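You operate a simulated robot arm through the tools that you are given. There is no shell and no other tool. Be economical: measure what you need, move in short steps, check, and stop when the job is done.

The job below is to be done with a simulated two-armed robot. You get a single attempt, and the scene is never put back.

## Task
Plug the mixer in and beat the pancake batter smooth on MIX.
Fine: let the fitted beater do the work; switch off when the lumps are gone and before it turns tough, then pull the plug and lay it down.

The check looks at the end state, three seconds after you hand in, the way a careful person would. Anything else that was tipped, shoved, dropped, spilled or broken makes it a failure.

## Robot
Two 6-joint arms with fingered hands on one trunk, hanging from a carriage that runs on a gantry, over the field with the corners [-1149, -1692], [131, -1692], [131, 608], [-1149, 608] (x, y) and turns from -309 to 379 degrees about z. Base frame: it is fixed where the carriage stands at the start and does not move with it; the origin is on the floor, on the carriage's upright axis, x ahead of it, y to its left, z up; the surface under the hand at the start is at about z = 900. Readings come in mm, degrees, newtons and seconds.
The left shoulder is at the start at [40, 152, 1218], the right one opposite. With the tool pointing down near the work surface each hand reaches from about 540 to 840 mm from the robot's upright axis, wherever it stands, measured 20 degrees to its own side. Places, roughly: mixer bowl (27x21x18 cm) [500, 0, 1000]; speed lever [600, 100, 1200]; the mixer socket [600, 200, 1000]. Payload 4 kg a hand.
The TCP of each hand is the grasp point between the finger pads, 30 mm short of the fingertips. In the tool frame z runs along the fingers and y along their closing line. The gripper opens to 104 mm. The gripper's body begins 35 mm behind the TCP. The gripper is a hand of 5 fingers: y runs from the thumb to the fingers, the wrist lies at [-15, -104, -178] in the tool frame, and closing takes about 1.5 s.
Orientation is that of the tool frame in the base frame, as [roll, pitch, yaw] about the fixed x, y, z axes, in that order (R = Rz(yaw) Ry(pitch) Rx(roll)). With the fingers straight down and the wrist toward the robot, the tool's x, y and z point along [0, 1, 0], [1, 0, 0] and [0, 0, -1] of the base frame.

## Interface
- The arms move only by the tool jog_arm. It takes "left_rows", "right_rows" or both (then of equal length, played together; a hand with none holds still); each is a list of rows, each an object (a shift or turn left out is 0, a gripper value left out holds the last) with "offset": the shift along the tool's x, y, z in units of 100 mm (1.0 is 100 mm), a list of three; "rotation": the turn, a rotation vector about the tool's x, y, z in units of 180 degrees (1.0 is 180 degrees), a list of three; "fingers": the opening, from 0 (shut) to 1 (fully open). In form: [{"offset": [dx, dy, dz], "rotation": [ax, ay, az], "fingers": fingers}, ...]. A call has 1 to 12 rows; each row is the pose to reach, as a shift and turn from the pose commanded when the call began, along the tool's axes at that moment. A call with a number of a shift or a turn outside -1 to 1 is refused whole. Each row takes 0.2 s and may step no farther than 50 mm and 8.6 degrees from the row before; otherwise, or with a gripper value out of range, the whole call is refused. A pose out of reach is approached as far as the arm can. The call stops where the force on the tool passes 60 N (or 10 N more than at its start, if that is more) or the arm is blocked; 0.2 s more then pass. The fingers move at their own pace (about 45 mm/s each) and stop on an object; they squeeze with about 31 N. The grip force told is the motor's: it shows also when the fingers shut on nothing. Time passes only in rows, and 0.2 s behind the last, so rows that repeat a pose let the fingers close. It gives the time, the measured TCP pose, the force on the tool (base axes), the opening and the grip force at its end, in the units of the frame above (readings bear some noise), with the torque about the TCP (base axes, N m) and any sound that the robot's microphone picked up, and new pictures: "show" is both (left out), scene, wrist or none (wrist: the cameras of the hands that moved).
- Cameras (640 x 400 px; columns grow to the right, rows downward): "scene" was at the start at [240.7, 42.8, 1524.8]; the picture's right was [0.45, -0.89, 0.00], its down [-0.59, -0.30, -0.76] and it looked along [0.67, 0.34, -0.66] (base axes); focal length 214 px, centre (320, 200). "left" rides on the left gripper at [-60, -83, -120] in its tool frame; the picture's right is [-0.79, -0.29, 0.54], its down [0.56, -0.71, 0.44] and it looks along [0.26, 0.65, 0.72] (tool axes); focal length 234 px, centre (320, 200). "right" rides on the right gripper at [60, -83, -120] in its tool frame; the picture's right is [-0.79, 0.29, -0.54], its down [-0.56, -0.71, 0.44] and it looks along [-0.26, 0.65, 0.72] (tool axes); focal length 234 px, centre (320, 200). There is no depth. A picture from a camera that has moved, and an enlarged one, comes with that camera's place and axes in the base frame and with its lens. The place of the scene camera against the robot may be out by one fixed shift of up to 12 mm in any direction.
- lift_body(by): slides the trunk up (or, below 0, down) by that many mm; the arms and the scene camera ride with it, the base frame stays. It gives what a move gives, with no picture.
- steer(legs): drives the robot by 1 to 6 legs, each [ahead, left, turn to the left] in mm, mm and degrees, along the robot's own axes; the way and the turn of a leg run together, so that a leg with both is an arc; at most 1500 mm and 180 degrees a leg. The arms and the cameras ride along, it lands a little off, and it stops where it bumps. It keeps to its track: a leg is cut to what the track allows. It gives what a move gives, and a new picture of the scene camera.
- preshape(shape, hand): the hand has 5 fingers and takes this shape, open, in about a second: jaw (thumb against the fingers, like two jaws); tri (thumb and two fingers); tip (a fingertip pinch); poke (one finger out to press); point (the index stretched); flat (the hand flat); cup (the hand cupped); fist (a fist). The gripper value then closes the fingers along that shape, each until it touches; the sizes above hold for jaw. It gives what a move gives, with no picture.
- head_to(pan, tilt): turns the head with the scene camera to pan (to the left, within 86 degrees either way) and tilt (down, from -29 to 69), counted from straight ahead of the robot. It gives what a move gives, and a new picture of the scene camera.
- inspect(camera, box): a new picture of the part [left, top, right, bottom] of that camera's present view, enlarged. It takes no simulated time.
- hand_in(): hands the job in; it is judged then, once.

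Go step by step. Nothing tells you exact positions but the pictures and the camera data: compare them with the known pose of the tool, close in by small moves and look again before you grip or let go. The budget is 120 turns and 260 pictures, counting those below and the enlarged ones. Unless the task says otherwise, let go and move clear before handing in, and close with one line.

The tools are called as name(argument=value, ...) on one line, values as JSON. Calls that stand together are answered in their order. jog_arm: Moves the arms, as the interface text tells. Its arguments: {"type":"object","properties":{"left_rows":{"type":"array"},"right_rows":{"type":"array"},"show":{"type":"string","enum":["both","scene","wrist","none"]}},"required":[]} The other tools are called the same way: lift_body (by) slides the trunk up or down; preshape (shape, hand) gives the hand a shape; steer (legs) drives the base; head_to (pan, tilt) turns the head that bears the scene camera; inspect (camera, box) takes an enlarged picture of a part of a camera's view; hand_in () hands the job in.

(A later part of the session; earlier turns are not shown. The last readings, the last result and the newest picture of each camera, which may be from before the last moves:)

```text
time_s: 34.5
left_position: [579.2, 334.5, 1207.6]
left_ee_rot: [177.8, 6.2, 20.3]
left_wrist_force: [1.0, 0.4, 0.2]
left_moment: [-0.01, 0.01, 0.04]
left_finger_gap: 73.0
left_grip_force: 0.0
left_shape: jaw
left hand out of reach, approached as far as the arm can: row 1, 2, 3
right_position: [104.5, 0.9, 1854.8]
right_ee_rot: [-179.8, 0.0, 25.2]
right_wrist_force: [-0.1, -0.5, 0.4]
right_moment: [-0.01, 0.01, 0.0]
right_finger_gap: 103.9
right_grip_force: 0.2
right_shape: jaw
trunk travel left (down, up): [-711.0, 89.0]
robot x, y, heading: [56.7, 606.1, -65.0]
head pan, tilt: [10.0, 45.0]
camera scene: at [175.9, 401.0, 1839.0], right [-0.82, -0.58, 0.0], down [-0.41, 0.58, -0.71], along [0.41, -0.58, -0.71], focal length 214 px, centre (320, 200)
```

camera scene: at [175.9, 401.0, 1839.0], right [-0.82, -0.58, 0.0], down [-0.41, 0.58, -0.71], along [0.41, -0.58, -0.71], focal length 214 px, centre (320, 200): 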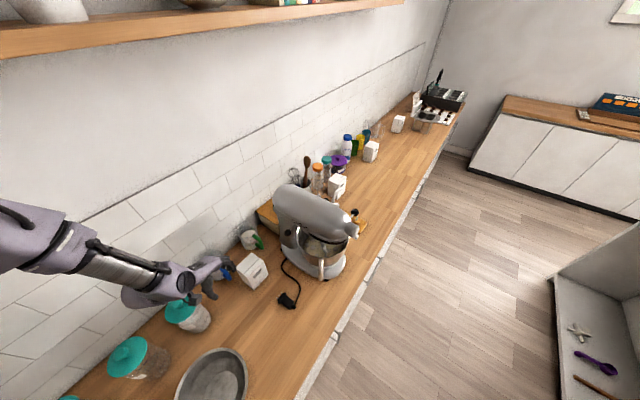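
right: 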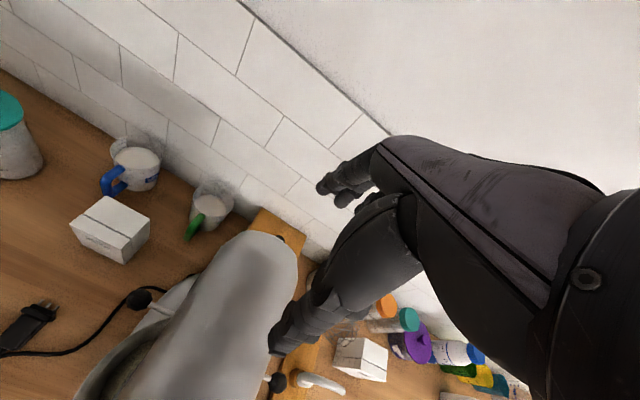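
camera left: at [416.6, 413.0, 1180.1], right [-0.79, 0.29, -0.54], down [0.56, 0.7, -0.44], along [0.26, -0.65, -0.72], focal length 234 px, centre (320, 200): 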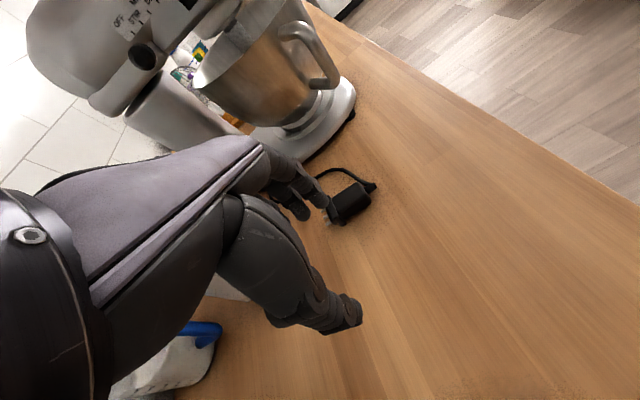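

Before pushing on, I'll look at the left arm's posture to understand the limit.

head_to(pan=75, tilt=30)

inspect(camera="right", box=[0, 0, 640, 400])

```text
time_s: 35.9
left_position: [580.1, 333.7, 1207.3]
left_ee_rot: [177.9, 6.2, 20.4]
left_wrist_force: [0.4, 0.3, 0.7]
left_moment: [0.01, -0.02, 0.0]
left_finger_gap: 73.0
left_grip_force: 0.1
left_shape: jaw
right_position: [104.9, 0.9, 1855.1]
right_ee_rot: [-179.8, 0.0, 25.3]
right_wrist_force: [-0.8, 0.3, -0.2]
right_moment: [-0.03, 0.0, 0.01]
right_finger_gap: 103.8
right_grip_force: 0.0
right_shape: jaw
trunk travel left (down, up): [-711.0, 89.0]
robot x, y, heading: [56.7, 609.5, -64.6]
head pan, tilt: [75.0, 30.0]
camera scene: at [217.9, 483.4, 1861.5], right [0.18, -0.98, 0.0], down [-0.49, -0.09, -0.87], along [0.85, 0.15, -0.5], focal length 214 px, centre (320, 200)
```

scene: 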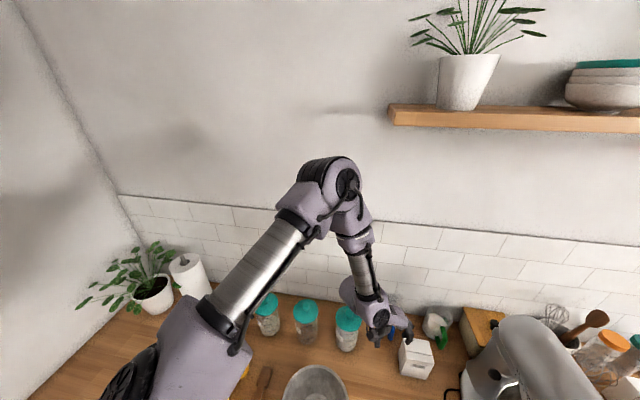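

```text
1.00 times, centred on (320, 200) of right (not enlarged: the box is as wide or as high as the picture)
camera zoom: at [124.5, 100.9, 1976.6], right [-0.59, -0.6, 0.54], down [-0.81, 0.4, -0.43], along [0.04, -0.69, -0.72], focal length 234 px, centre (320, 200)
```

zoom: 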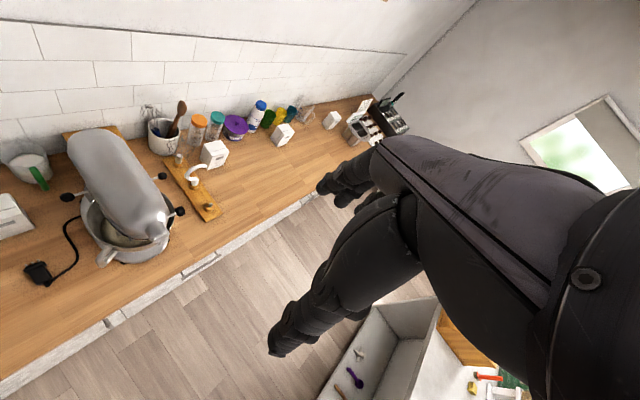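

Possibly my earlier unreachable commands are accumulating as the "commanded pose". A zero-motion row will test that.

jog_arm(left_rows=[{"offset": [0, 0, 0]}], show="none")

```text
time_s: 36.3
left_position: [579.3, 333.4, 1208.9]
left_ee_rot: [177.9, 6.3, 20.4]
left_wrist_force: [0.6, -0.5, -0.4]
left_moment: [-0.01, 0.0, -0.03]
left_finger_gap: 73.2
left_grip_force: 0.1
left_shape: jaw
right_position: [104.8, 1.0, 1854.3]
right_ee_rot: [-179.8, 0.0, 25.3]
right_wrist_force: [0.1, 0.4, -0.3]
right_moment: [-0.02, -0.02, 0.0]
right_finger_gap: 103.8
right_grip_force: 0.1
right_shape: jaw
trunk travel left (down, up): [-711.0, 89.0]
robot x, y, heading: [55.5, 609.1, -65.1]
head pan, tilt: [75.0, 30.0]
```

The command is clipped, so these are real limits. I'll try reaching outward and inward (world −y), away from the folded posture.

jog_arm(left_rows=[{"offset": [-0.11, 0.31, 0]}, {"offset": [-0.23, 0.62, 0]}, {"offset": [-0.35, 0.94, 0]}], show="none")

```text
time_s: 37.1
left_position: [619.7, 304.1, 1229.5]
left_ee_rot: [177.8, 6.3, 20.2]
left_wrist_force: [-0.5, 0.4, -0.1]
left_moment: [0.02, 0.0, 0.02]
left_finger_gap: 73.1
left_grip_force: 0.1
left_shape: jaw
left hand out of reach, approached as far as the arm can: row 1, 2, 3
right_position: [105.1, 0.3, 1855.5]
right_ee_rot: [-179.7, 0.1, 25.3]
right_wrist_force: [0.7, -0.5, 0.6]
right_moment: [0.01, 0.0, -0.01]
right_finger_gap: 103.5
right_grip_force: 0.1
right_shape: jaw
trunk travel left (down, up): [-711.0, 89.0]
robot x, y, heading: [60.4, 606.1, -64.6]
head pan, tilt: [75.0, 30.0]
```

I'll test whether the fold limit (too close) is the cause by extending straight ahead of the robot.

jog_arm(left_rows=[{"offset": [0.03, 0.33, 0]}, {"offset": [0.06, 0.66, 0]}, {"offset": [0.08, 1.0, 0]}], show="none")

```text
time_s: 37.9
left_position: [696.0, 245.2, 1246.2]
left_ee_rot: [177.8, 6.5, 20.1]
left_wrist_force: [0.0, 0.1, 0.1]
left_moment: [0.03, -0.02, -0.01]
left_finger_gap: 72.8
left_grip_force: 0.2
left_shape: jaw
left hand out of reach, approached as far as the arm can: row 1, 2, 3
right_position: [105.9, -0.9, 1856.8]
right_ee_rot: [-179.9, 0.0, 25.3]
right_wrist_force: [0.3, 0.1, -0.1]
right_moment: [0.02, 0.02, -0.04]
right_finger_gap: 103.7
right_grip_force: 0.1
right_shape: jaw
trunk travel left (down, up): [-711.0, 89.0]
robot x, y, heading: [55.0, 609.0, -64.8]
head pan, tilt: [75.0, 30.0]
```

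The pattern is consistent: with this arm posture the wrist must stay at least ~30° to the left of the shoulder's forward direction. So heading 0, standing further right (y≈−150), suits a hand at yaw 0. I'll drive clear of the counter, turn, and come back there.

steer(legs=[[-296, -634, 0], [0, 0, 64.8], [0, -757, 0], [520, 0, 0]])

head_to(pan=30, tilt=45)

```text
time_s: 50.9
left_position: [484.7, 267.8, 1247.7]
left_ee_rot: [177.9, 6.5, 84.5]
left_wrist_force: [0.2, 0.7, -0.4]
left_moment: [0.01, -0.04, -0.01]
left_finger_gap: 72.9
left_grip_force: 0.0
left_shape: jaw
right_position: [449.4, -370.8, 1854.9]
right_ee_rot: [-179.8, 0.0, 89.7]
right_wrist_force: [-0.6, -0.4, 0.2]
right_moment: [-0.02, 0.0, 0.0]
right_finger_gap: 103.9
right_grip_force: 0.1
right_shape: jaw
trunk travel left (down, up): [-711.0, 89.0]
robot x, y, heading: [-123.4, -153.1, -0.2]
head pan, tilt: [75.0, 30.0]
camera scene: at [69.4, -62.3, 1861.6], right [0.96, -0.26, 0.0], down [-0.13, -0.48, -0.87], along [0.23, 0.84, -0.5], focal length 214 px, centre (320, 200)
```

scene: 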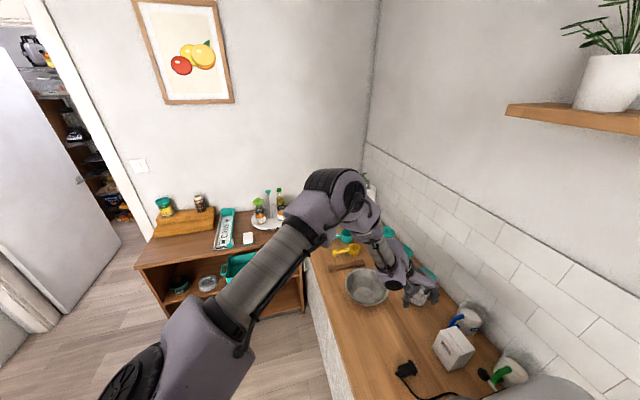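

```text
time_s: 52.0
left_position: [484.6, 267.4, 1246.0]
left_ee_rot: [177.9, 6.5, 84.5]
left_wrist_force: [0.1, 0.4, -0.3]
left_moment: [-0.01, -0.03, 0.01]
left_finger_gap: 73.3
left_grip_force: 0.1
left_shape: jaw
right_position: [448.7, -370.6, 1856.4]
right_ee_rot: [-179.8, 0.0, 89.6]
right_wrist_force: [1.0, 0.7, -0.2]
right_moment: [-0.06, -0.04, -0.04]
right_finger_gap: 103.5
right_grip_force: 0.1
right_shape: jaw
trunk travel left (down, up): [-711.0, 89.0]
robot x, y, heading: [-119.2, -155.6, -0.4]
head pan, tilt: [30.0, 45.0]
camera scene: at [116.1, -109.2, 1839.0], right [0.5, -0.87, 0.0], down [-0.61, -0.35, -0.71], along [0.61, 0.35, -0.71], focal length 214 px, centre (320, 200)
```

scene: 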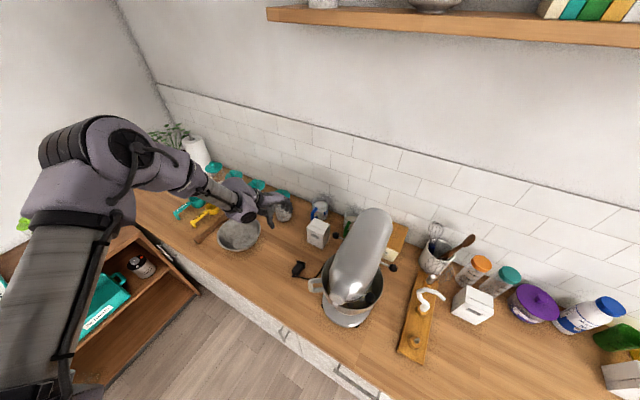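

Now I'll rotate the hand to yaw 0 in place, then drive the last 110 mm forward.

jog_arm(left_rows=[{"rotation": [0, 0, 0.047]}, {"rotation": [0, 0, 0.094]}, {"rotation": [0, 0, 0.141]}, {"rotation": [0, 0, 0.188]}, {"rotation": [0, 0, 0.235]}, {"rotation": [0, 0, 0.282]}, {"rotation": [0, 0, 0.329]}, {"rotation": [0, 0, 0.376]}, {"rotation": [0, 0, 0.423]}, {"rotation": [0, 0, 0.47]}], show="none")

```text
time_s: 54.2
left_position: [424.4, 242.7, 1281.6]
left_ee_rot: [173.4, -1.4, 0.0]
left_wrist_force: [0.4, 0.2, -1.0]
left_moment: [0.0, 0.03, 0.0]
left_finger_gap: 72.7
left_grip_force: 0.1
left_shape: jaw
left hand out of reach, approached as far as the arm can: row 5, 6, 7, 8, 9, 10
right_position: [449.8, -370.8, 1856.3]
right_ee_rot: [-179.8, 0.0, 89.6]
right_wrist_force: [-0.4, 0.9, 0.2]
right_moment: [-0.01, -0.02, -0.02]
right_finger_gap: 103.6
right_grip_force: 0.0
right_shape: jaw
trunk travel left (down, up): [-711.0, 89.0]
robot x, y, heading: [-122.1, -153.7, -0.3]
head pan, tilt: [30.0, 45.0]
```

steer(legs=[[60, 0, 0]])

lift_body(by=-170)

jog_arm(left_rows=[{"offset": [0, 0, 0.0], "rotation": [-0.02, -0.008, 0]}, {"offset": [-0.05, 0.05, 0.2], "rotation": [-0.037, -0.008, 0]}, {"offset": [-0.1, 0.15, 0.5], "rotation": [-0.037, -0.008, 0]}], show="both")

```text
time_s: 55.2
left_position: [485.3, 242.9, 1283.4]
left_ee_rot: [173.4, -1.4, 0.2]
left_wrist_force: [0.1, 0.1, 0.0]
left_moment: [0.01, 0.02, -0.01]
left_finger_gap: 72.9
left_grip_force: 0.1
left_shape: jaw
right_position: [509.0, -371.2, 1855.8]
right_ee_rot: [-179.8, 0.0, 89.7]
right_wrist_force: [-0.2, 0.2, -0.3]
right_moment: [0.0, 0.0, -0.01]
right_finger_gap: 103.8
right_grip_force: 0.0
right_shape: jaw
trunk travel left (down, up): [-711.0, 89.0]
robot x, y, heading: [-58.7, -155.2, -0.2]
head pan, tilt: [30.0, 45.0]
camera scene: at [176.3, -109.6, 1838.9], right [0.5, -0.87, 0.0], down [-0.61, -0.35, -0.71], along [0.61, 0.35, -0.71], focal length 214 px, centre (320, 200)
```

scene: 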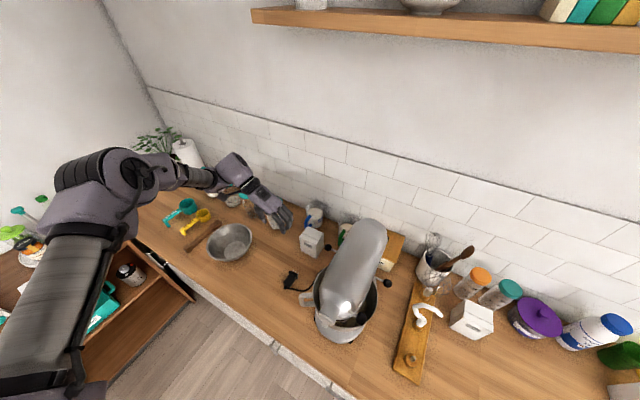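

```text
time_s: 57.1
left_position: [485.3, 243.5, 1113.1]
left_ee_rot: [173.4, -1.5, 0.2]
left_wrist_force: [-0.5, 0.1, 0.2]
left_moment: [-0.02, 0.0, 0.0]
left_finger_gap: 73.2
left_grip_force: 0.0
left_shape: jaw
right_position: [508.8, -369.4, 1686.8]
right_ee_rot: [-179.8, 0.0, 89.6]
right_wrist_force: [-0.1, 0.0, 0.7]
right_moment: [-0.01, -0.03, 0.01]
right_finger_gap: 103.5
right_grip_force: 0.0
right_shape: jaw
trunk travel left (down, up): [-541.0, 259.0]
robot x, y, heading: [-61.7, -154.9, -0.3]
head pan, tilt: [30.0, 45.0]
```

```text
time_s: 57.9
left_position: [451.5, 213.9, 1089.1]
left_ee_rot: [166.8, -0.2, 0.1]
left_wrist_force: [-0.1, 0.5, 0.4]
left_moment: [0.0, -0.02, -0.03]
left_finger_gap: 73.2
left_grip_force: 0.1
left_shape: jaw
left hand out of reach, approached as far as the arm can: row 1, 2, 3
right_position: [508.2, -371.1, 1686.0]
right_ee_rot: [-179.8, 0.0, 89.7]
right_wrist_force: [0.2, 0.9, 0.0]
right_moment: [-0.04, -0.03, 0.03]
right_finger_gap: 103.6
right_grip_force: 0.1
right_shape: jaw
trunk travel left (down, up): [-541.0, 259.0]
robot x, y, heading: [-57.6, -157.7, -0.5]
head pan, tilt: [30.0, 45.0]
camera scene: at [176.2, -109.6, 1668.9], right [0.5, -0.87, 0.0], down [-0.61, -0.35, -0.71], along [0.61, 0.35, -0.71], focal length 214 px, centre (320, 200)
camera left: at [392.7, 321.8, 1186.0], right [-0.79, 0.16, -0.6], down [0.56, 0.59, -0.58], along [0.26, -0.79, -0.55], focal length 234 px, centre (320, 200)
```

scene: 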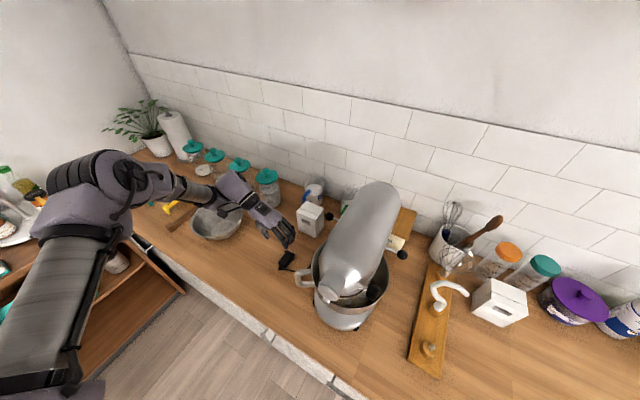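
left: 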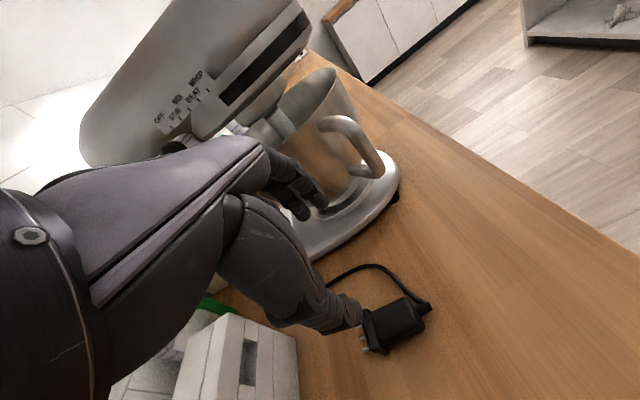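

I over-tilted in the wrong sense. I'll straighten the roll while descending.

jog_arm(left_rows=[{"offset": [0.05, 0, 0.05], "rotation": [0.037, 0, 0]}, {"offset": [0.15, 0, 0.2], "rotation": [0.073, 0, 0]}, {"offset": [0.15, 0, 0.4], "rotation": [0.073, 0, 0]}], show="none")

```text
time_s: 58.7
left_position: [461.9, 202.3, 1056.4]
left_ee_rot: [179.9, -0.1, 0.0]
left_wrist_force: [-0.2, -0.6, -0.6]
left_moment: [0.02, -0.01, -0.02]
left_finger_gap: 73.1
left_grip_force: 0.0
left_shape: jaw
left hand out of reach, approached as far as the arm can: row 3
right_position: [509.2, -370.3, 1685.5]
right_ee_rot: [-179.8, 0.0, 89.7]
right_wrist_force: [1.2, 0.9, -0.2]
right_moment: [0.0, 0.0, 0.02]
right_finger_gap: 103.7
right_grip_force: 0.0
right_shape: jaw
trunk travel left (down, up): [-541.0, 259.0]
robot x, y, heading: [-62.2, -153.0, -0.1]
head pan, tilt: [30.0, 45.0]
```

The hand is straight above the plug now. I'll lower the trunk and move the base a bit forward to get back inside reach, compensating with the arm.

lift_body(by=-50)

steer(legs=[[50, 0, 0]])

jog_arm(left_rows=[{"offset": [-0.22, -0.07, 0]}, {"offset": [-0.44, -0.14, 0]}], show="wrist")

inspect(camera="left", box=[240, 180, 480, 360])

```text
time_s: 59.6
left_position: [462.2, 202.0, 1005.2]
left_ee_rot: [179.9, 0.0, 0.0]
left_wrist_force: [-0.1, -0.4, -0.4]
left_moment: [0.02, 0.01, -0.03]
left_finger_gap: 72.9
left_grip_force: 0.2
left_shape: jaw
right_position: [509.0, -371.1, 1635.7]
right_ee_rot: [-179.9, 0.0, 89.8]
right_wrist_force: [-0.2, 0.2, 0.4]
right_moment: [0.0, 0.0, -0.02]
right_finger_gap: 103.6
right_grip_force: 0.0
right_shape: jaw
trunk travel left (down, up): [-491.0, 309.0]
robot x, y, heading: [-60.3, -153.6, -0.3]
head pan, tilt: [30.0, 45.0]
```

```text
time_s: 60.5
left_position: [513.4, 202.2, 1006.1]
left_ee_rot: [179.9, -0.1, 0.0]
left_wrist_force: [-1.1, 0.6, 0.1]
left_moment: [0.01, 0.01, 0.01]
left_finger_gap: 73.1
left_grip_force: 0.1
left_shape: jaw
right_position: [560.3, -370.7, 1635.6]
right_ee_rot: [-179.9, 0.0, 89.7]
right_wrist_force: [0.5, 0.2, -0.1]
right_moment: [0.0, 0.01, 0.02]
right_finger_gap: 103.8
right_grip_force: 0.1
right_shape: jaw
trunk travel left (down, up): [-491.0, 309.0]
robot x, y, heading: [-10.0, -153.2, -0.4]
head pan, tilt: [30.0, 45.0]
camera scene: at [226.5, -109.7, 1619.1], right [0.5, -0.87, 0.0], down [-0.61, -0.35, -0.71], along [0.61, 0.35, -0.71], focal length 214 px, centre (320, 200)
```

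scene: 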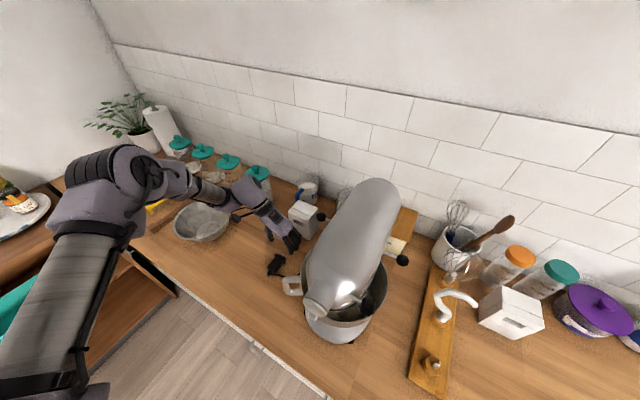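

```text
time_s: 61.1
left_position: [468.3, 215.9, 1006.0]
left_ee_rot: [179.9, -0.2, 0.1]
left_wrist_force: [-0.2, -0.2, -0.5]
left_moment: [-0.03, 0.02, -0.03]
left_finger_gap: 72.8
left_grip_force: 0.0
left_shape: jaw
right_position: [558.9, -371.9, 1636.4]
right_ee_rot: [-179.8, 0.1, 89.7]
right_wrist_force: [0.0, 0.6, -0.2]
right_moment: [0.03, -0.02, 0.0]
right_finger_gap: 103.8
right_grip_force: 0.2
right_shape: jaw
trunk travel left (down, up): [-491.0, 309.0]
robot x, y, heading: [-12.0, -152.4, -0.2]
head pan, tilt: [30.0, 45.0]
camera left: at [407.8, 299.1, 1125.1], right [-0.79, 0.29, -0.54], down [0.56, 0.71, -0.44], along [0.26, -0.65, -0.72], focal length 234 px, centre (320, 200)
```

left: 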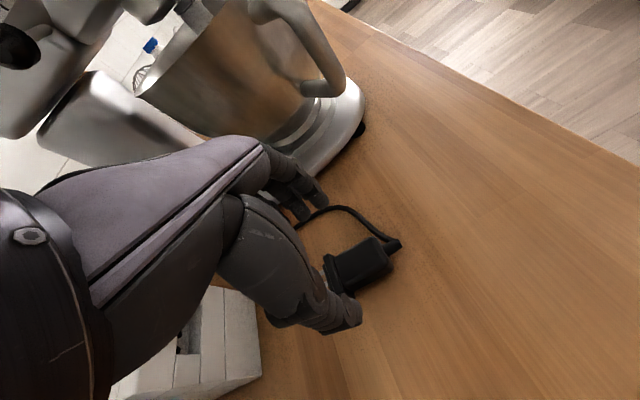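

```text
2.22 times, centred on (360, 270) of left
camera zoom: at [407.8, 299.1, 1125.1], right [-0.79, 0.29, -0.54], down [0.56, 0.71, -0.44], along [0.26, -0.65, -0.72], focal length 520 px, centre (231, 44)
```

zoom: 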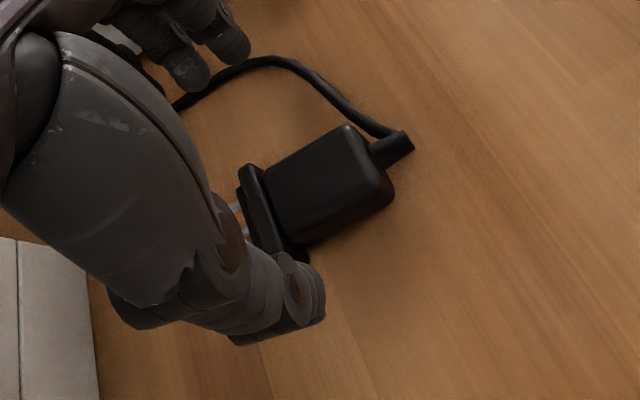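

The body is centred at (464, 215), and the hand is right above it with the thumb and fingers straddling it. I'll descend to about z=949 and close.

jog_arm(left_rows=[{"offset": [-0.02, 0, 0.25]}, {"offset": [-0.03, 0, 0.45]}, {"offset": [-0.03, 0, 0.56]}], show="wrist")

inspect(camera="left", box=[240, 180, 480, 360])

```text
time_s: 61.9
left_position: [457.5, 213.5, 966.3]
left_ee_rot: [179.8, -0.3, 0.0]
left_wrist_force: [0.9, -0.2, 0.6]
left_moment: [0.01, -0.03, 0.0]
left_finger_gap: 73.2
left_grip_force: 0.0
left_shape: jaw
left hand out of reach, approached as far as the arm can: row 2, 3
right_position: [558.0, -369.7, 1637.1]
right_ee_rot: [-179.9, 0.0, 89.7]
right_wrist_force: [-1.3, 0.3, 0.2]
right_moment: [-0.02, 0.0, 0.03]
right_finger_gap: 103.8
right_grip_force: 0.1
right_shape: jaw
trunk travel left (down, up): [-491.0, 309.0]
robot x, y, heading: [-9.3, -153.0, -0.3]
head pan, tilt: [30.0, 45.0]
camera left: at [398.4, 297.3, 1084.9], right [-0.79, 0.29, -0.55], down [0.56, 0.71, -0.44], along [0.26, -0.65, -0.72], focal length 234 px, centre (320, 200)
```

left: 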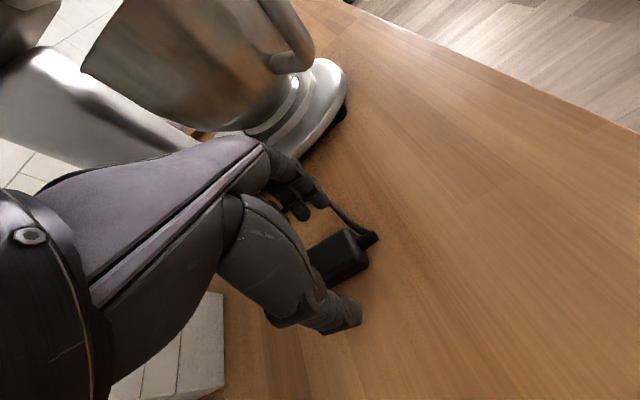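

```text
2.22 times, centred on (360, 270) of left
camera zoom: at [398.4, 297.3, 1084.9], right [-0.79, 0.29, -0.55], down [0.56, 0.71, -0.44], along [0.26, -0.65, -0.72], focal length 520 px, centre (231, 44)
```

zoom: 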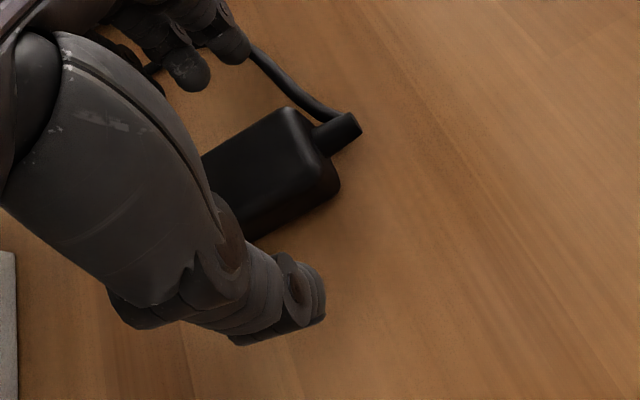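

Just short vertically and drifted to x=457. I'll narrow the opening a little to clear the cable, then correct x while lowering the trunk.

jog_arm(left_rows=[{"offset": [0.05, -0.02, -0.05], "fingers": 0.57}, {"offset": [0.08, -0.02, -0.05], "fingers": 0.57}], show="none")

lift_body(by=-22)

inspect(camera="left", box=[240, 180, 480, 360])

```text
time_s: 62.5
left_position: [465.7, 215.2, 971.2]
left_ee_rot: [179.8, -0.2, 0.0]
left_wrist_force: [-0.1, -0.4, 0.9]
left_moment: [0.0, 0.0, 0.0]
left_finger_gap: 59.8
left_grip_force: 0.0
left_shape: jaw
right_position: [558.0, -370.8, 1635.9]
right_ee_rot: [-179.8, -0.1, 89.6]
right_wrist_force: [-0.7, 0.2, 0.1]
right_moment: [0.04, 0.03, -0.01]
right_finger_gap: 104.0
right_grip_force: 0.1
right_shape: jaw
trunk travel left (down, up): [-491.0, 309.0]
robot x, y, heading: [-12.2, -151.7, -0.2]
head pan, tilt: [30.0, 45.0]
```

```text
time_s: 63.2
left_position: [465.8, 215.3, 949.4]
left_ee_rot: [179.9, -0.2, 0.0]
left_wrist_force: [0.3, -1.2, -0.3]
left_moment: [0.03, -0.02, -0.03]
left_finger_gap: 59.7
left_grip_force: 0.0
left_shape: jaw
right_position: [559.4, -370.5, 1613.4]
right_ee_rot: [-179.8, 0.0, 89.8]
right_wrist_force: [0.0, -0.8, -0.1]
right_moment: [0.0, -0.01, 0.04]
right_finger_gap: 103.4
right_grip_force: 0.1
right_shape: jaw
trunk travel left (down, up): [-469.0, 331.0]
robot x, y, heading: [-6.0, -151.6, -0.4]
head pan, tilt: [30.0, 45.0]
```

```text
2.22 times, centred on (360, 270) of left
camera zoom: at [406.6, 298.7, 1068.8], right [-0.79, 0.29, -0.55], down [0.56, 0.71, -0.43], along [0.26, -0.65, -0.72], focal length 520 px, centre (231, 44)
```

zoom: 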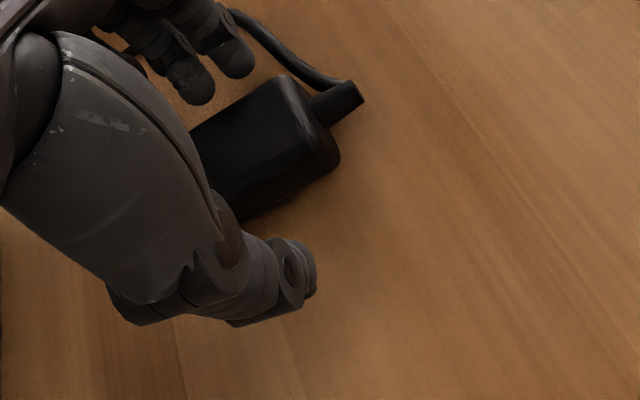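

The fingers straddle the body. Closing the grip.

jog_arm(left_rows=[{"fingers": 0.57}, {"fingers": 0.1}, {"fingers": 0.1}, {"fingers": 0.1}, {"fingers": 0.1}, {"fingers": 0.1}, {"fingers": 0.1}], show="wrist")

inspect(camera="left", box=[240, 180, 480, 360])

```text
time_s: 64.8
left_position: [464.9, 214.3, 950.1]
left_ee_rot: [179.8, -0.2, 0.0]
left_wrist_force: [0.8, -0.9, -0.5]
left_moment: [0.03, -0.02, 0.01]
left_finger_gap: 28.9
left_grip_force: 31.1
left_shape: jaw
right_position: [558.8, -370.7, 1614.0]
right_ee_rot: [-179.8, 0.0, 89.6]
right_wrist_force: [0.4, 0.8, 0.3]
right_moment: [0.0, -0.01, 0.0]
right_finger_gap: 103.6
right_grip_force: 0.0
right_shape: jaw
trunk travel left (down, up): [-469.0, 331.0]
robot x, y, heading: [-13.3, -153.2, -0.5]
head pan, tilt: [30.0, 45.0]
camera left: at [406.3, 298.7, 1068.7], right [-0.79, 0.29, -0.55], down [0.56, 0.71, -0.43], along [0.26, -0.65, -0.72], focal length 234 px, centre (320, 200)
```

left: 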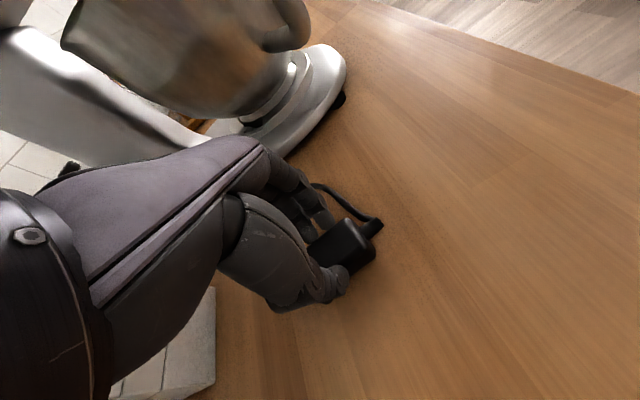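

```text
2.22 times, centred on (360, 270) of left
camera zoom: at [406.3, 298.7, 1068.7], right [-0.79, 0.29, -0.55], down [0.56, 0.71, -0.43], along [0.26, -0.65, -0.72], focal length 520 px, centre (231, 44)
```

zoom: 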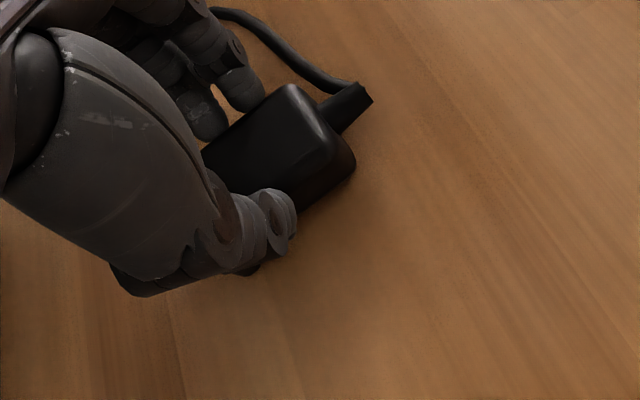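

Plug gripped (gap 29 mm). I'll lift with the trunk to socket height, then compare pins and slot.

lift_body(by=68)

head_to(pan=42, tilt=48)

inspect(camera="scene", box=[280, 130, 400, 210])

inspect(camera="left", box=[100, 200, 400, 400])

```text
time_s: 65.9
left_position: [465.8, 214.5, 1017.2]
left_ee_rot: [180.0, -0.2, 0.0]
left_wrist_force: [0.7, -0.8, -0.4]
left_moment: [-0.01, 0.0, -0.01]
left_finger_gap: 28.9
left_grip_force: 31.2
left_shape: jaw
right_position: [559.1, -370.9, 1681.8]
right_ee_rot: [-179.8, 0.0, 89.7]
right_wrist_force: [0.4, -0.8, -0.5]
right_moment: [-0.02, -0.01, 0.01]
right_finger_gap: 103.7
right_grip_force: 0.0
right_shape: jaw
trunk travel left (down, up): [-537.0, 263.0]
robot x, y, heading: [-9.6, -158.3, -0.4]
head pan, tilt: [30.0, 45.0]
```

```text
time_s: 66.6
left_position: [466.6, 215.3, 1017.6]
left_ee_rot: [179.9, -0.2, 0.0]
left_wrist_force: [0.0, -0.2, -1.2]
left_moment: [-0.02, 0.04, 0.03]
left_finger_gap: 28.8
left_grip_force: 31.2
left_shape: jaw
right_position: [559.2, -370.5, 1682.0]
right_ee_rot: [-179.8, 0.0, 89.6]
right_wrist_force: [-0.2, 0.9, 0.1]
right_moment: [-0.01, -0.01, 0.02]
right_finger_gap: 103.7
right_grip_force: 0.0
right_shape: jaw
trunk travel left (down, up): [-537.0, 263.0]
robot x, y, heading: [-10.3, -156.1, -0.5]
head pan, tilt: [42.0, 48.0]
camera scene: at [214.4, -97.6, 1660.8], right [0.66, -0.75, 0.0], down [-0.56, -0.49, -0.67], along [0.5, 0.44, -0.74], focal length 214 px, centre (320, 200)
```

scene: 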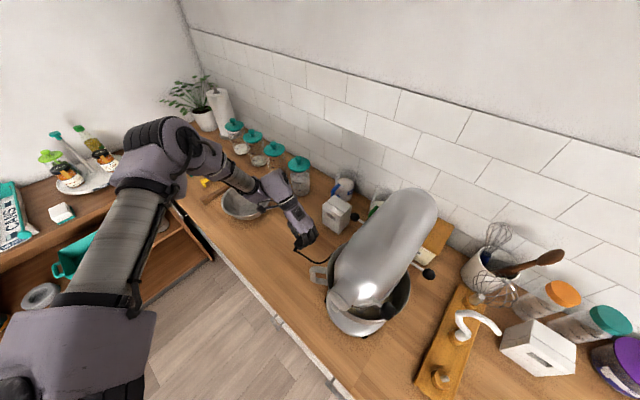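

```text
5.00 times, centred on (340, 170) of scene
camera zoom: at [214.4, -97.6, 1660.8], right [0.66, -0.75, 0.0], down [-0.56, -0.49, -0.67], along [0.5, 0.44, -0.74], focal length 1072 px, centre (220, 350)
```

zoom: 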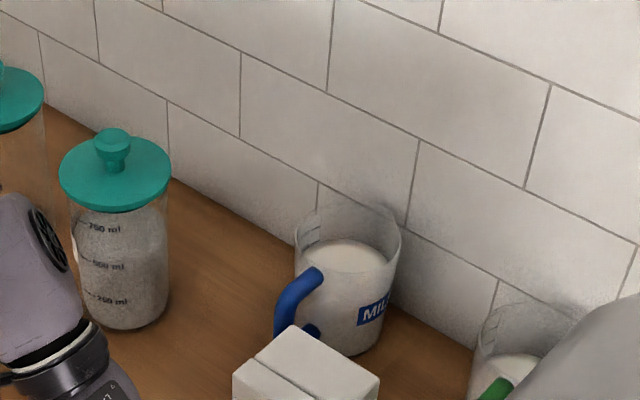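

```text
2.00 times, centred on (250, 300) of left
camera zoom: at [406.3, 298.6, 1136.6], right [-0.79, 0.29, -0.55], down [0.56, 0.71, -0.43], along [0.26, -0.65, -0.72], focal length 468 px, centre (460, 0)
```

zoom: 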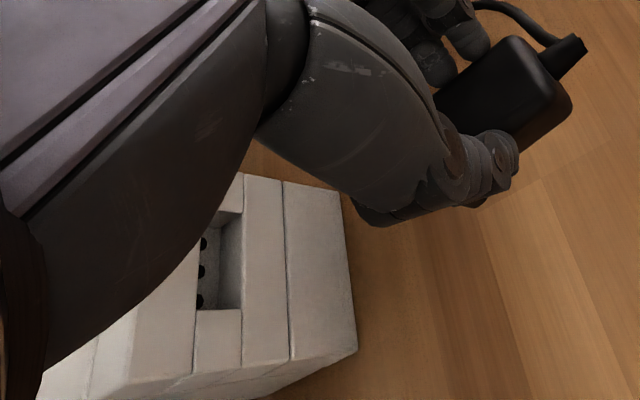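

The slot has three holes in a line inside a recess at about y=211, z≈995, with the face at x≈612. I'll zoom the scene camera on the held plug and the slot together.

inspect(camera="scene", box=[280, 190, 370, 250])

```text
6.67 times, centred on (325, 220) of scene
camera zoom: at [214.4, -97.6, 1660.8], right [0.66, -0.75, 0.0], down [-0.56, -0.49, -0.67], along [0.5, 0.44, -0.74], focal length 1430 px, centre (287, 67)
```

zoom: 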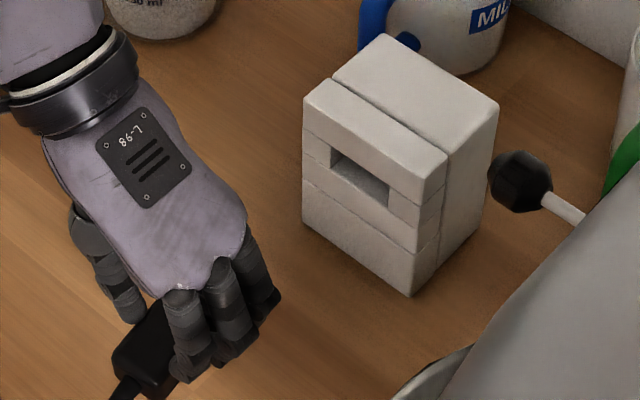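

The trailing fingers of the jaw shape extend to about x=525, past the pin tips, and would hit the box. I'll set the plug back down, release, and try the fingertip-pinch shape.

lift_body(by=-67)

jog_arm(left_rows=[{"fingers": 0.4}, {"fingers": 0.57}, {"fingers": 0.57}, {"fingers": 0.57}], show="none")

lift_body(by=80)

preshape(hand="left", shape="tip")

inspect(camera="scene", box=[265, 180, 370, 260])

inspect(camera="left", box=[160, 100, 480, 400])

```text
time_s: 67.7
left_position: [466.1, 215.5, 951.1]
left_ee_rot: [180.0, -0.2, 0.0]
left_wrist_force: [0.1, 0.1, -0.8]
left_moment: [0.0, -0.01, 0.02]
left_finger_gap: 28.9
left_grip_force: 31.3
left_shape: jaw
right_position: [560.6, -371.0, 1614.4]
right_ee_rot: [-180.0, 0.1, 89.7]
right_wrist_force: [0.3, 0.3, 0.3]
right_moment: [0.0, 0.0, 0.01]
right_finger_gap: 103.6
right_grip_force: 0.0
right_shape: jaw
trunk travel left (down, up): [-470.0, 330.0]
robot x, y, heading: [-9.1, -154.1, -0.2]
head pan, tilt: [42.0, 48.0]
```

```text
time_s: 68.7
left_position: [467.0, 213.6, 951.1]
left_ee_rot: [179.9, -0.2, 0.0]
left_wrist_force: [0.7, 0.0, -0.2]
left_moment: [-0.02, -0.01, 0.02]
left_finger_gap: 58.7
left_grip_force: 0.1
left_shape: jaw
right_position: [558.4, -369.7, 1615.1]
right_ee_rot: [-179.8, 0.1, 89.7]
right_wrist_force: [0.0, -0.2, 0.3]
right_moment: [-0.05, 0.01, -0.01]
right_finger_gap: 103.9
right_grip_force: 0.0
right_shape: jaw
trunk travel left (down, up): [-470.0, 330.0]
robot x, y, heading: [-11.8, -151.8, -0.3]
head pan, tilt: [42.0, 48.0]
```

```text
time_s: 69.9
left_position: [466.3, 214.4, 1031.1]
left_ee_rot: [179.8, -0.2, 0.0]
left_wrist_force: [0.3, -0.9, -0.7]
left_moment: [-0.01, -0.01, 0.04]
left_finger_gap: 58.7
left_grip_force: 0.0
left_shape: jaw
right_position: [558.3, -368.7, 1695.2]
right_ee_rot: [-179.8, 0.2, 89.7]
right_wrist_force: [0.5, -0.6, -0.3]
right_moment: [-0.02, 0.01, 0.01]
right_finger_gap: 103.8
right_grip_force: 0.1
right_shape: jaw
trunk travel left (down, up): [-550.0, 250.0]
robot x, y, heading: [-7.6, -156.2, -0.4]
head pan, tilt: [42.0, 48.0]
```

```text
time_s: 70.8
left_position: [466.5, 215.2, 1030.0]
left_ee_rot: [179.8, -0.2, 0.0]
left_wrist_force: [0.5, 0.0, -0.6]
left_moment: [-0.02, 0.0, 0.01]
left_finger_gap: 103.8
left_grip_force: 0.1
left_shape: tip
right_position: [558.9, -370.9, 1695.1]
right_ee_rot: [-179.8, 0.0, 89.6]
right_wrist_force: [-0.5, -0.7, -0.3]
right_moment: [0.02, 0.01, -0.01]
right_finger_gap: 103.6
right_grip_force: 0.1
right_shape: jaw
trunk travel left (down, up): [-550.0, 250.0]
robot x, y, heading: [-9.3, -150.0, -0.7]
head pan, tilt: [42.0, 48.0]
```

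```text
5.00 times, centred on (318, 220) of scene
camera zoom: at [214.4, -97.6, 1673.8], right [0.67, -0.75, 0.0], down [-0.55, -0.49, -0.67], along [0.5, 0.45, -0.74], focal length 1072 px, centre (332, 100)
```

zoom: 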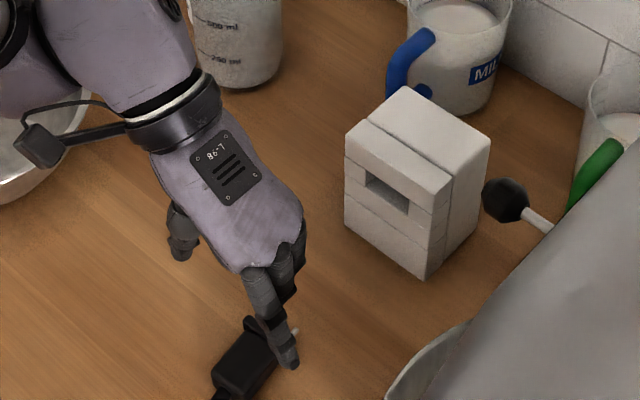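

```text
1.33 times, centred on (320, 250) of left
camera zoom: at [406.4, 298.6, 1149.7], right [-0.79, 0.29, -0.55], down [0.56, 0.71, -0.43], along [0.26, -0.65, -0.72], focal length 312 px, centre (320, 133)
```

zoom: 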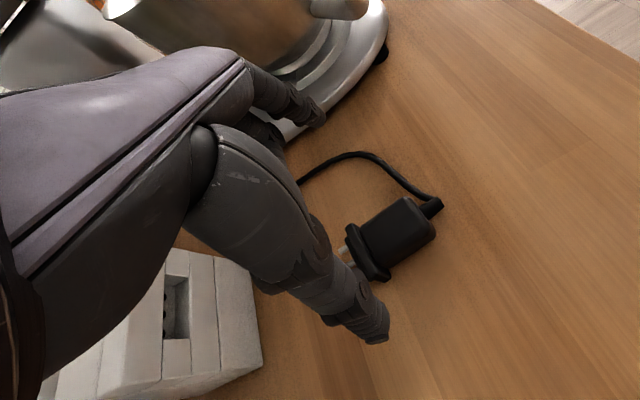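

In the tip shape only the index and thumb point down, and the other fingers curl up. I'll also pitch the hand about 15° so the curled fingers sit higher and further back from the box.

jog_arm(left_rows=[{"offset": [-0.05, 0, 0], "rotation": [0, 0.042, 0], "fingers": 0.57}, {"offset": [-0.1, 0, 0], "rotation": [0, 0.084, 0], "fingers": 0.57}, {"offset": [-0.1, 0, 0], "rotation": [0, 0.084, 0], "fingers": 0.57}, {"offset": [-0.1, 0, 0], "rotation": [0, 0.084, 0], "fingers": 0.57}], show="wrist")

inspect(camera="scene", box=[265, 180, 370, 260])

```text
time_s: 71.8
left_position: [455.9, 213.7, 1030.3]
left_ee_rot: [179.8, -15.4, 0.0]
left_wrist_force: [-0.3, -0.7, -0.6]
left_moment: [-0.02, 0.01, 0.02]
left_finger_gap: 59.7
left_grip_force: 0.2
left_shape: tip
right_position: [559.4, -371.3, 1695.8]
right_ee_rot: [-179.8, -0.1, 89.7]
right_wrist_force: [-0.1, 0.4, 0.0]
right_moment: [0.02, 0.0, 0.01]
right_finger_gap: 103.6
right_grip_force: 0.1
right_shape: jaw
trunk travel left (down, up): [-550.0, 250.0]
robot x, y, heading: [-11.0, -156.1, -0.5]
head pan, tilt: [42.0, 48.0]
camera left: at [367.5, 298.8, 1129.7], right [-0.62, 0.29, -0.73], down [0.65, 0.71, -0.27], along [0.44, -0.65, -0.62], focal length 234 px, centre (320, 200)
```

left: 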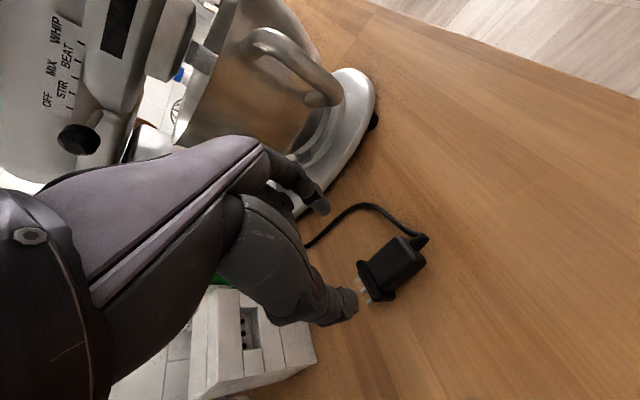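

```text
5.00 times, centred on (318, 220) of scene
camera zoom: at [214.4, -97.6, 1673.8], right [0.67, -0.75, 0.0], down [-0.55, -0.49, -0.67], along [0.5, 0.45, -0.74], focal length 1072 px, centre (332, 100)
```

zoom: 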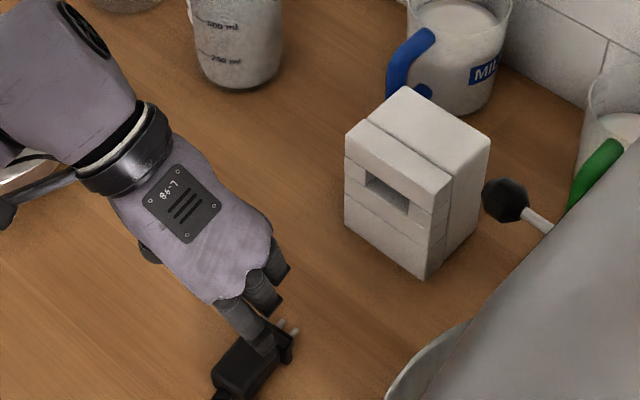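

The tilt works. Checking the plug pose once more from this view.

inspect(camera="left", box=[220, 200, 460, 380])

inspect(camera="left", box=[0, 0, 160, 200])

```text
2.22 times, centred on (340, 290) of left
camera zoom: at [367.5, 298.8, 1129.7], right [-0.62, 0.29, -0.73], down [0.65, 0.71, -0.27], along [0.44, -0.65, -0.62], focal length 520 px, centre (276, 0)
```

zoom: 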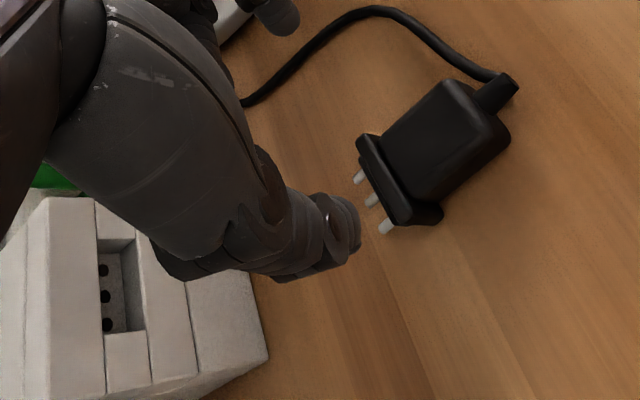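

```text
2.00 times, centred on (80, 100) of left
camera zoom: at [367.5, 298.8, 1129.7], right [-0.62, 0.29, -0.73], down [0.65, 0.71, -0.27], along [0.44, -0.65, -0.62], focal length 468 px, centre (800, 400)
```

zoom: 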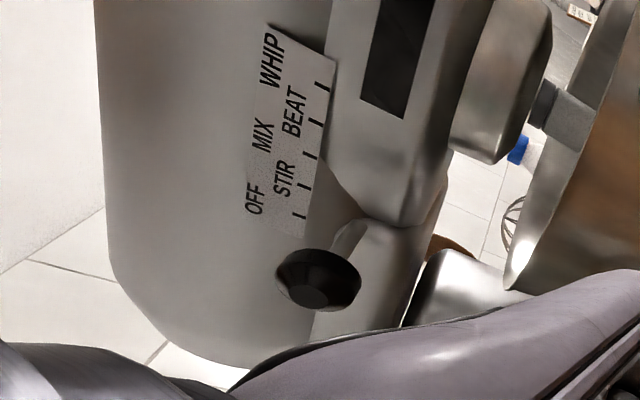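

The plug shifted slightly on release: its body is now centred at about (455, 221), with pins at y≈222. I'll realign and lower.

jog_arm(left_rows=[{"offset": [-0.077, -0.075, -0.021]}], show="none")

lift_body(by=-65)

inspect(camera="left", box=[220, 200, 460, 380])

inspect(camera="scene", box=[265, 180, 370, 260])

```text
time_s: 72.2
left_position: [448.3, 222.5, 1030.3]
left_ee_rot: [179.9, -15.3, -0.1]
left_wrist_force: [0.6, -0.8, 0.4]
left_moment: [0.04, 0.02, -0.01]
left_finger_gap: 59.7
left_grip_force: 0.1
left_shape: tip
right_position: [558.6, -371.2, 1693.8]
right_ee_rot: [-179.9, 0.0, 89.7]
right_wrist_force: [0.3, -0.4, 0.0]
right_moment: [0.01, 0.03, -0.03]
right_finger_gap: 103.6
right_grip_force: 0.0
right_shape: jaw
trunk travel left (down, up): [-550.0, 250.0]
robot x, y, heading: [-10.4, -152.6, -0.3]
head pan, tilt: [42.0, 48.0]
```

```text
time_s: 73.2
left_position: [448.3, 222.6, 966.9]
left_ee_rot: [179.9, -15.3, 0.1]
left_wrist_force: [-0.8, 0.0, 0.4]
left_moment: [0.01, 0.01, 0.0]
left_finger_gap: 59.7
left_grip_force: 0.0
left_shape: tip
right_position: [558.9, -370.7, 1630.1]
right_ee_rot: [-180.0, 0.0, 89.7]
right_wrist_force: [-0.5, -1.5, -1.1]
right_moment: [0.0, -0.01, -0.02]
right_finger_gap: 104.0
right_grip_force: 0.0
right_shape: jaw
trunk travel left (down, up): [-485.0, 315.0]
robot x, y, heading: [-9.0, -152.5, -0.5]
head pan, tilt: [42.0, 48.0]
```

```text
2.22 times, centred on (340, 290) of left
camera zoom: at [359.2, 306.6, 1064.8], right [-0.62, 0.29, -0.73], down [0.65, 0.71, -0.27], along [0.44, -0.65, -0.62], focal length 520 px, centre (276, 0)
```

zoom: 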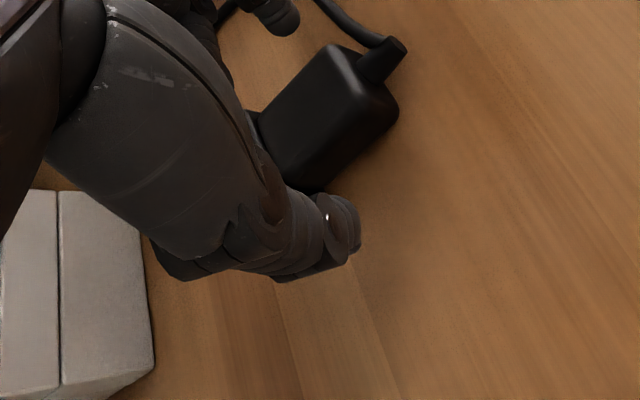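

```text
5.00 times, centred on (318, 220) of scene
camera zoom: at [214.5, -97.6, 1608.8], right [0.67, -0.75, 0.0], down [-0.55, -0.49, -0.67], along [0.5, 0.45, -0.74], focal length 1072 px, centre (332, 100)
```

zoom: 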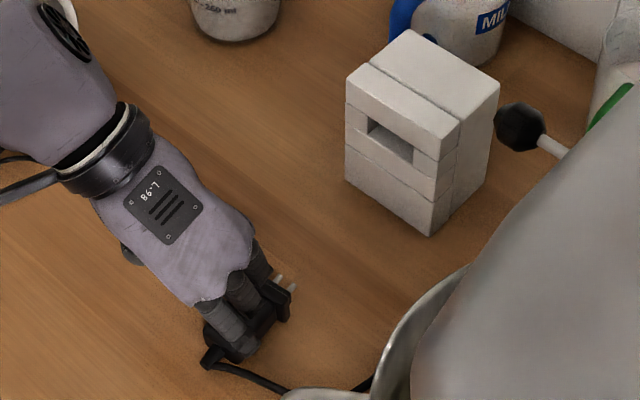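

Good: the flange and pins stick out ahead of the fingers. Down the last 17 mm, then close.

lift_body(by=-17)

jog_arm(left_rows=[{"fingers": 0.3}, {"fingers": 0.1}, {"fingers": 0.1}, {"fingers": 0.1}, {"fingers": 0.1}, {"fingers": 0.1}, {"fingers": 0.1}], show="none")

lift_body(by=68)

inspect(camera="left", box=[160, 160, 440, 380])

inspect(camera="scene", box=[265, 180, 370, 260])

```text
time_s: 73.8
left_position: [448.9, 223.6, 949.2]
left_ee_rot: [179.9, -15.3, -0.1]
left_wrist_force: [-0.3, 0.2, 0.9]
left_moment: [0.0, 0.0, -0.01]
left_finger_gap: 59.7
left_grip_force: 0.0
left_shape: tip
right_position: [559.1, -370.5, 1611.7]
right_ee_rot: [-179.9, 0.0, 89.7]
right_wrist_force: [-0.4, 0.2, 0.1]
right_moment: [0.01, 0.03, 0.0]
right_finger_gap: 103.5
right_grip_force: 0.0
right_shape: jaw
trunk travel left (down, up): [-468.0, 332.0]
robot x, y, heading: [-11.8, -152.2, -0.5]
head pan, tilt: [42.0, 48.0]
```

```text
time_s: 75.4
left_position: [446.9, 222.7, 948.8]
left_ee_rot: [-180.0, -15.3, -0.1]
left_wrist_force: [-0.3, 0.2, -1.3]
left_moment: [0.0, -0.01, -0.02]
left_finger_gap: 27.3
left_grip_force: 30.7
left_shape: tip
right_position: [559.5, -370.7, 1611.7]
right_ee_rot: [-179.9, 0.0, 89.9]
right_wrist_force: [0.1, -0.4, -0.3]
right_moment: [0.02, -0.01, 0.0]
right_finger_gap: 103.7
right_grip_force: 0.1
right_shape: jaw
trunk travel left (down, up): [-468.0, 332.0]
robot x, y, heading: [-10.1, -158.9, -0.5]
head pan, tilt: [42.0, 48.0]
```

```text
time_s: 76.5
left_position: [446.9, 223.0, 1017.5]
left_ee_rot: [179.8, -15.3, -0.1]
left_wrist_force: [0.0, 0.1, -1.6]
left_moment: [-0.01, 0.03, -0.01]
left_finger_gap: 27.3
left_grip_force: 31.3
left_shape: tip
right_position: [559.8, -370.1, 1680.7]
right_ee_rot: [-179.8, 0.0, 89.7]
right_wrist_force: [-0.2, 0.2, 0.8]
right_moment: [-0.01, -0.01, -0.03]
right_finger_gap: 103.4
right_grip_force: 0.0
right_shape: jaw
trunk travel left (down, up): [-536.0, 264.0]
robot x, y, heading: [-10.0, -153.4, -0.6]
head pan, tilt: [42.0, 48.0]
```

```text
1.82 times, centred on (300, 270) of left
camera zoom: at [358.8, 306.4, 1115.5], right [-0.62, 0.29, -0.73], down [0.65, 0.71, -0.27], along [0.44, -0.65, -0.62], focal length 426 px, centre (356, 73)
```

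zoom: 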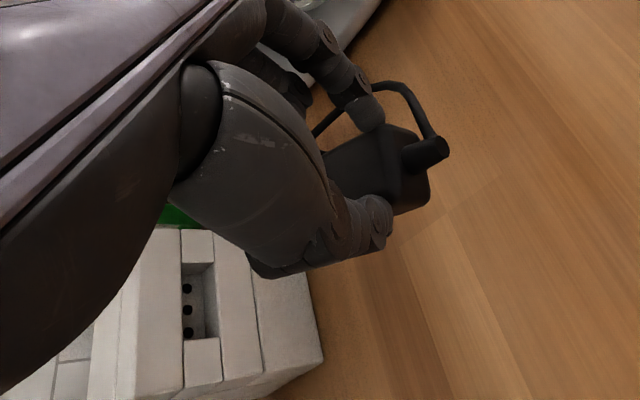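

```text
5.00 times, centred on (318, 220) of scene
camera zoom: at [214.3, -97.6, 1659.7], right [0.67, -0.75, 0.0], down [-0.55, -0.49, -0.67], along [0.5, 0.45, -0.74], focal length 1072 px, centre (332, 100)
```

zoom: 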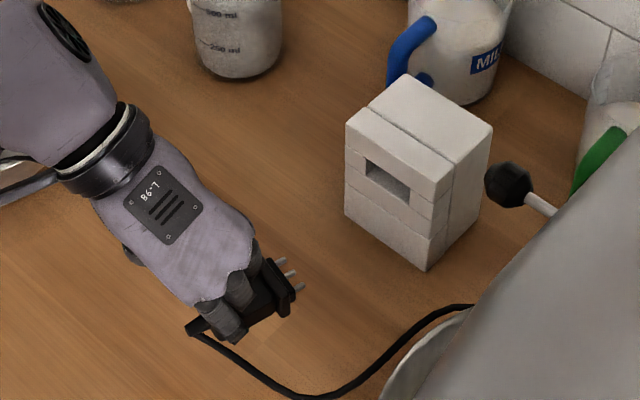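

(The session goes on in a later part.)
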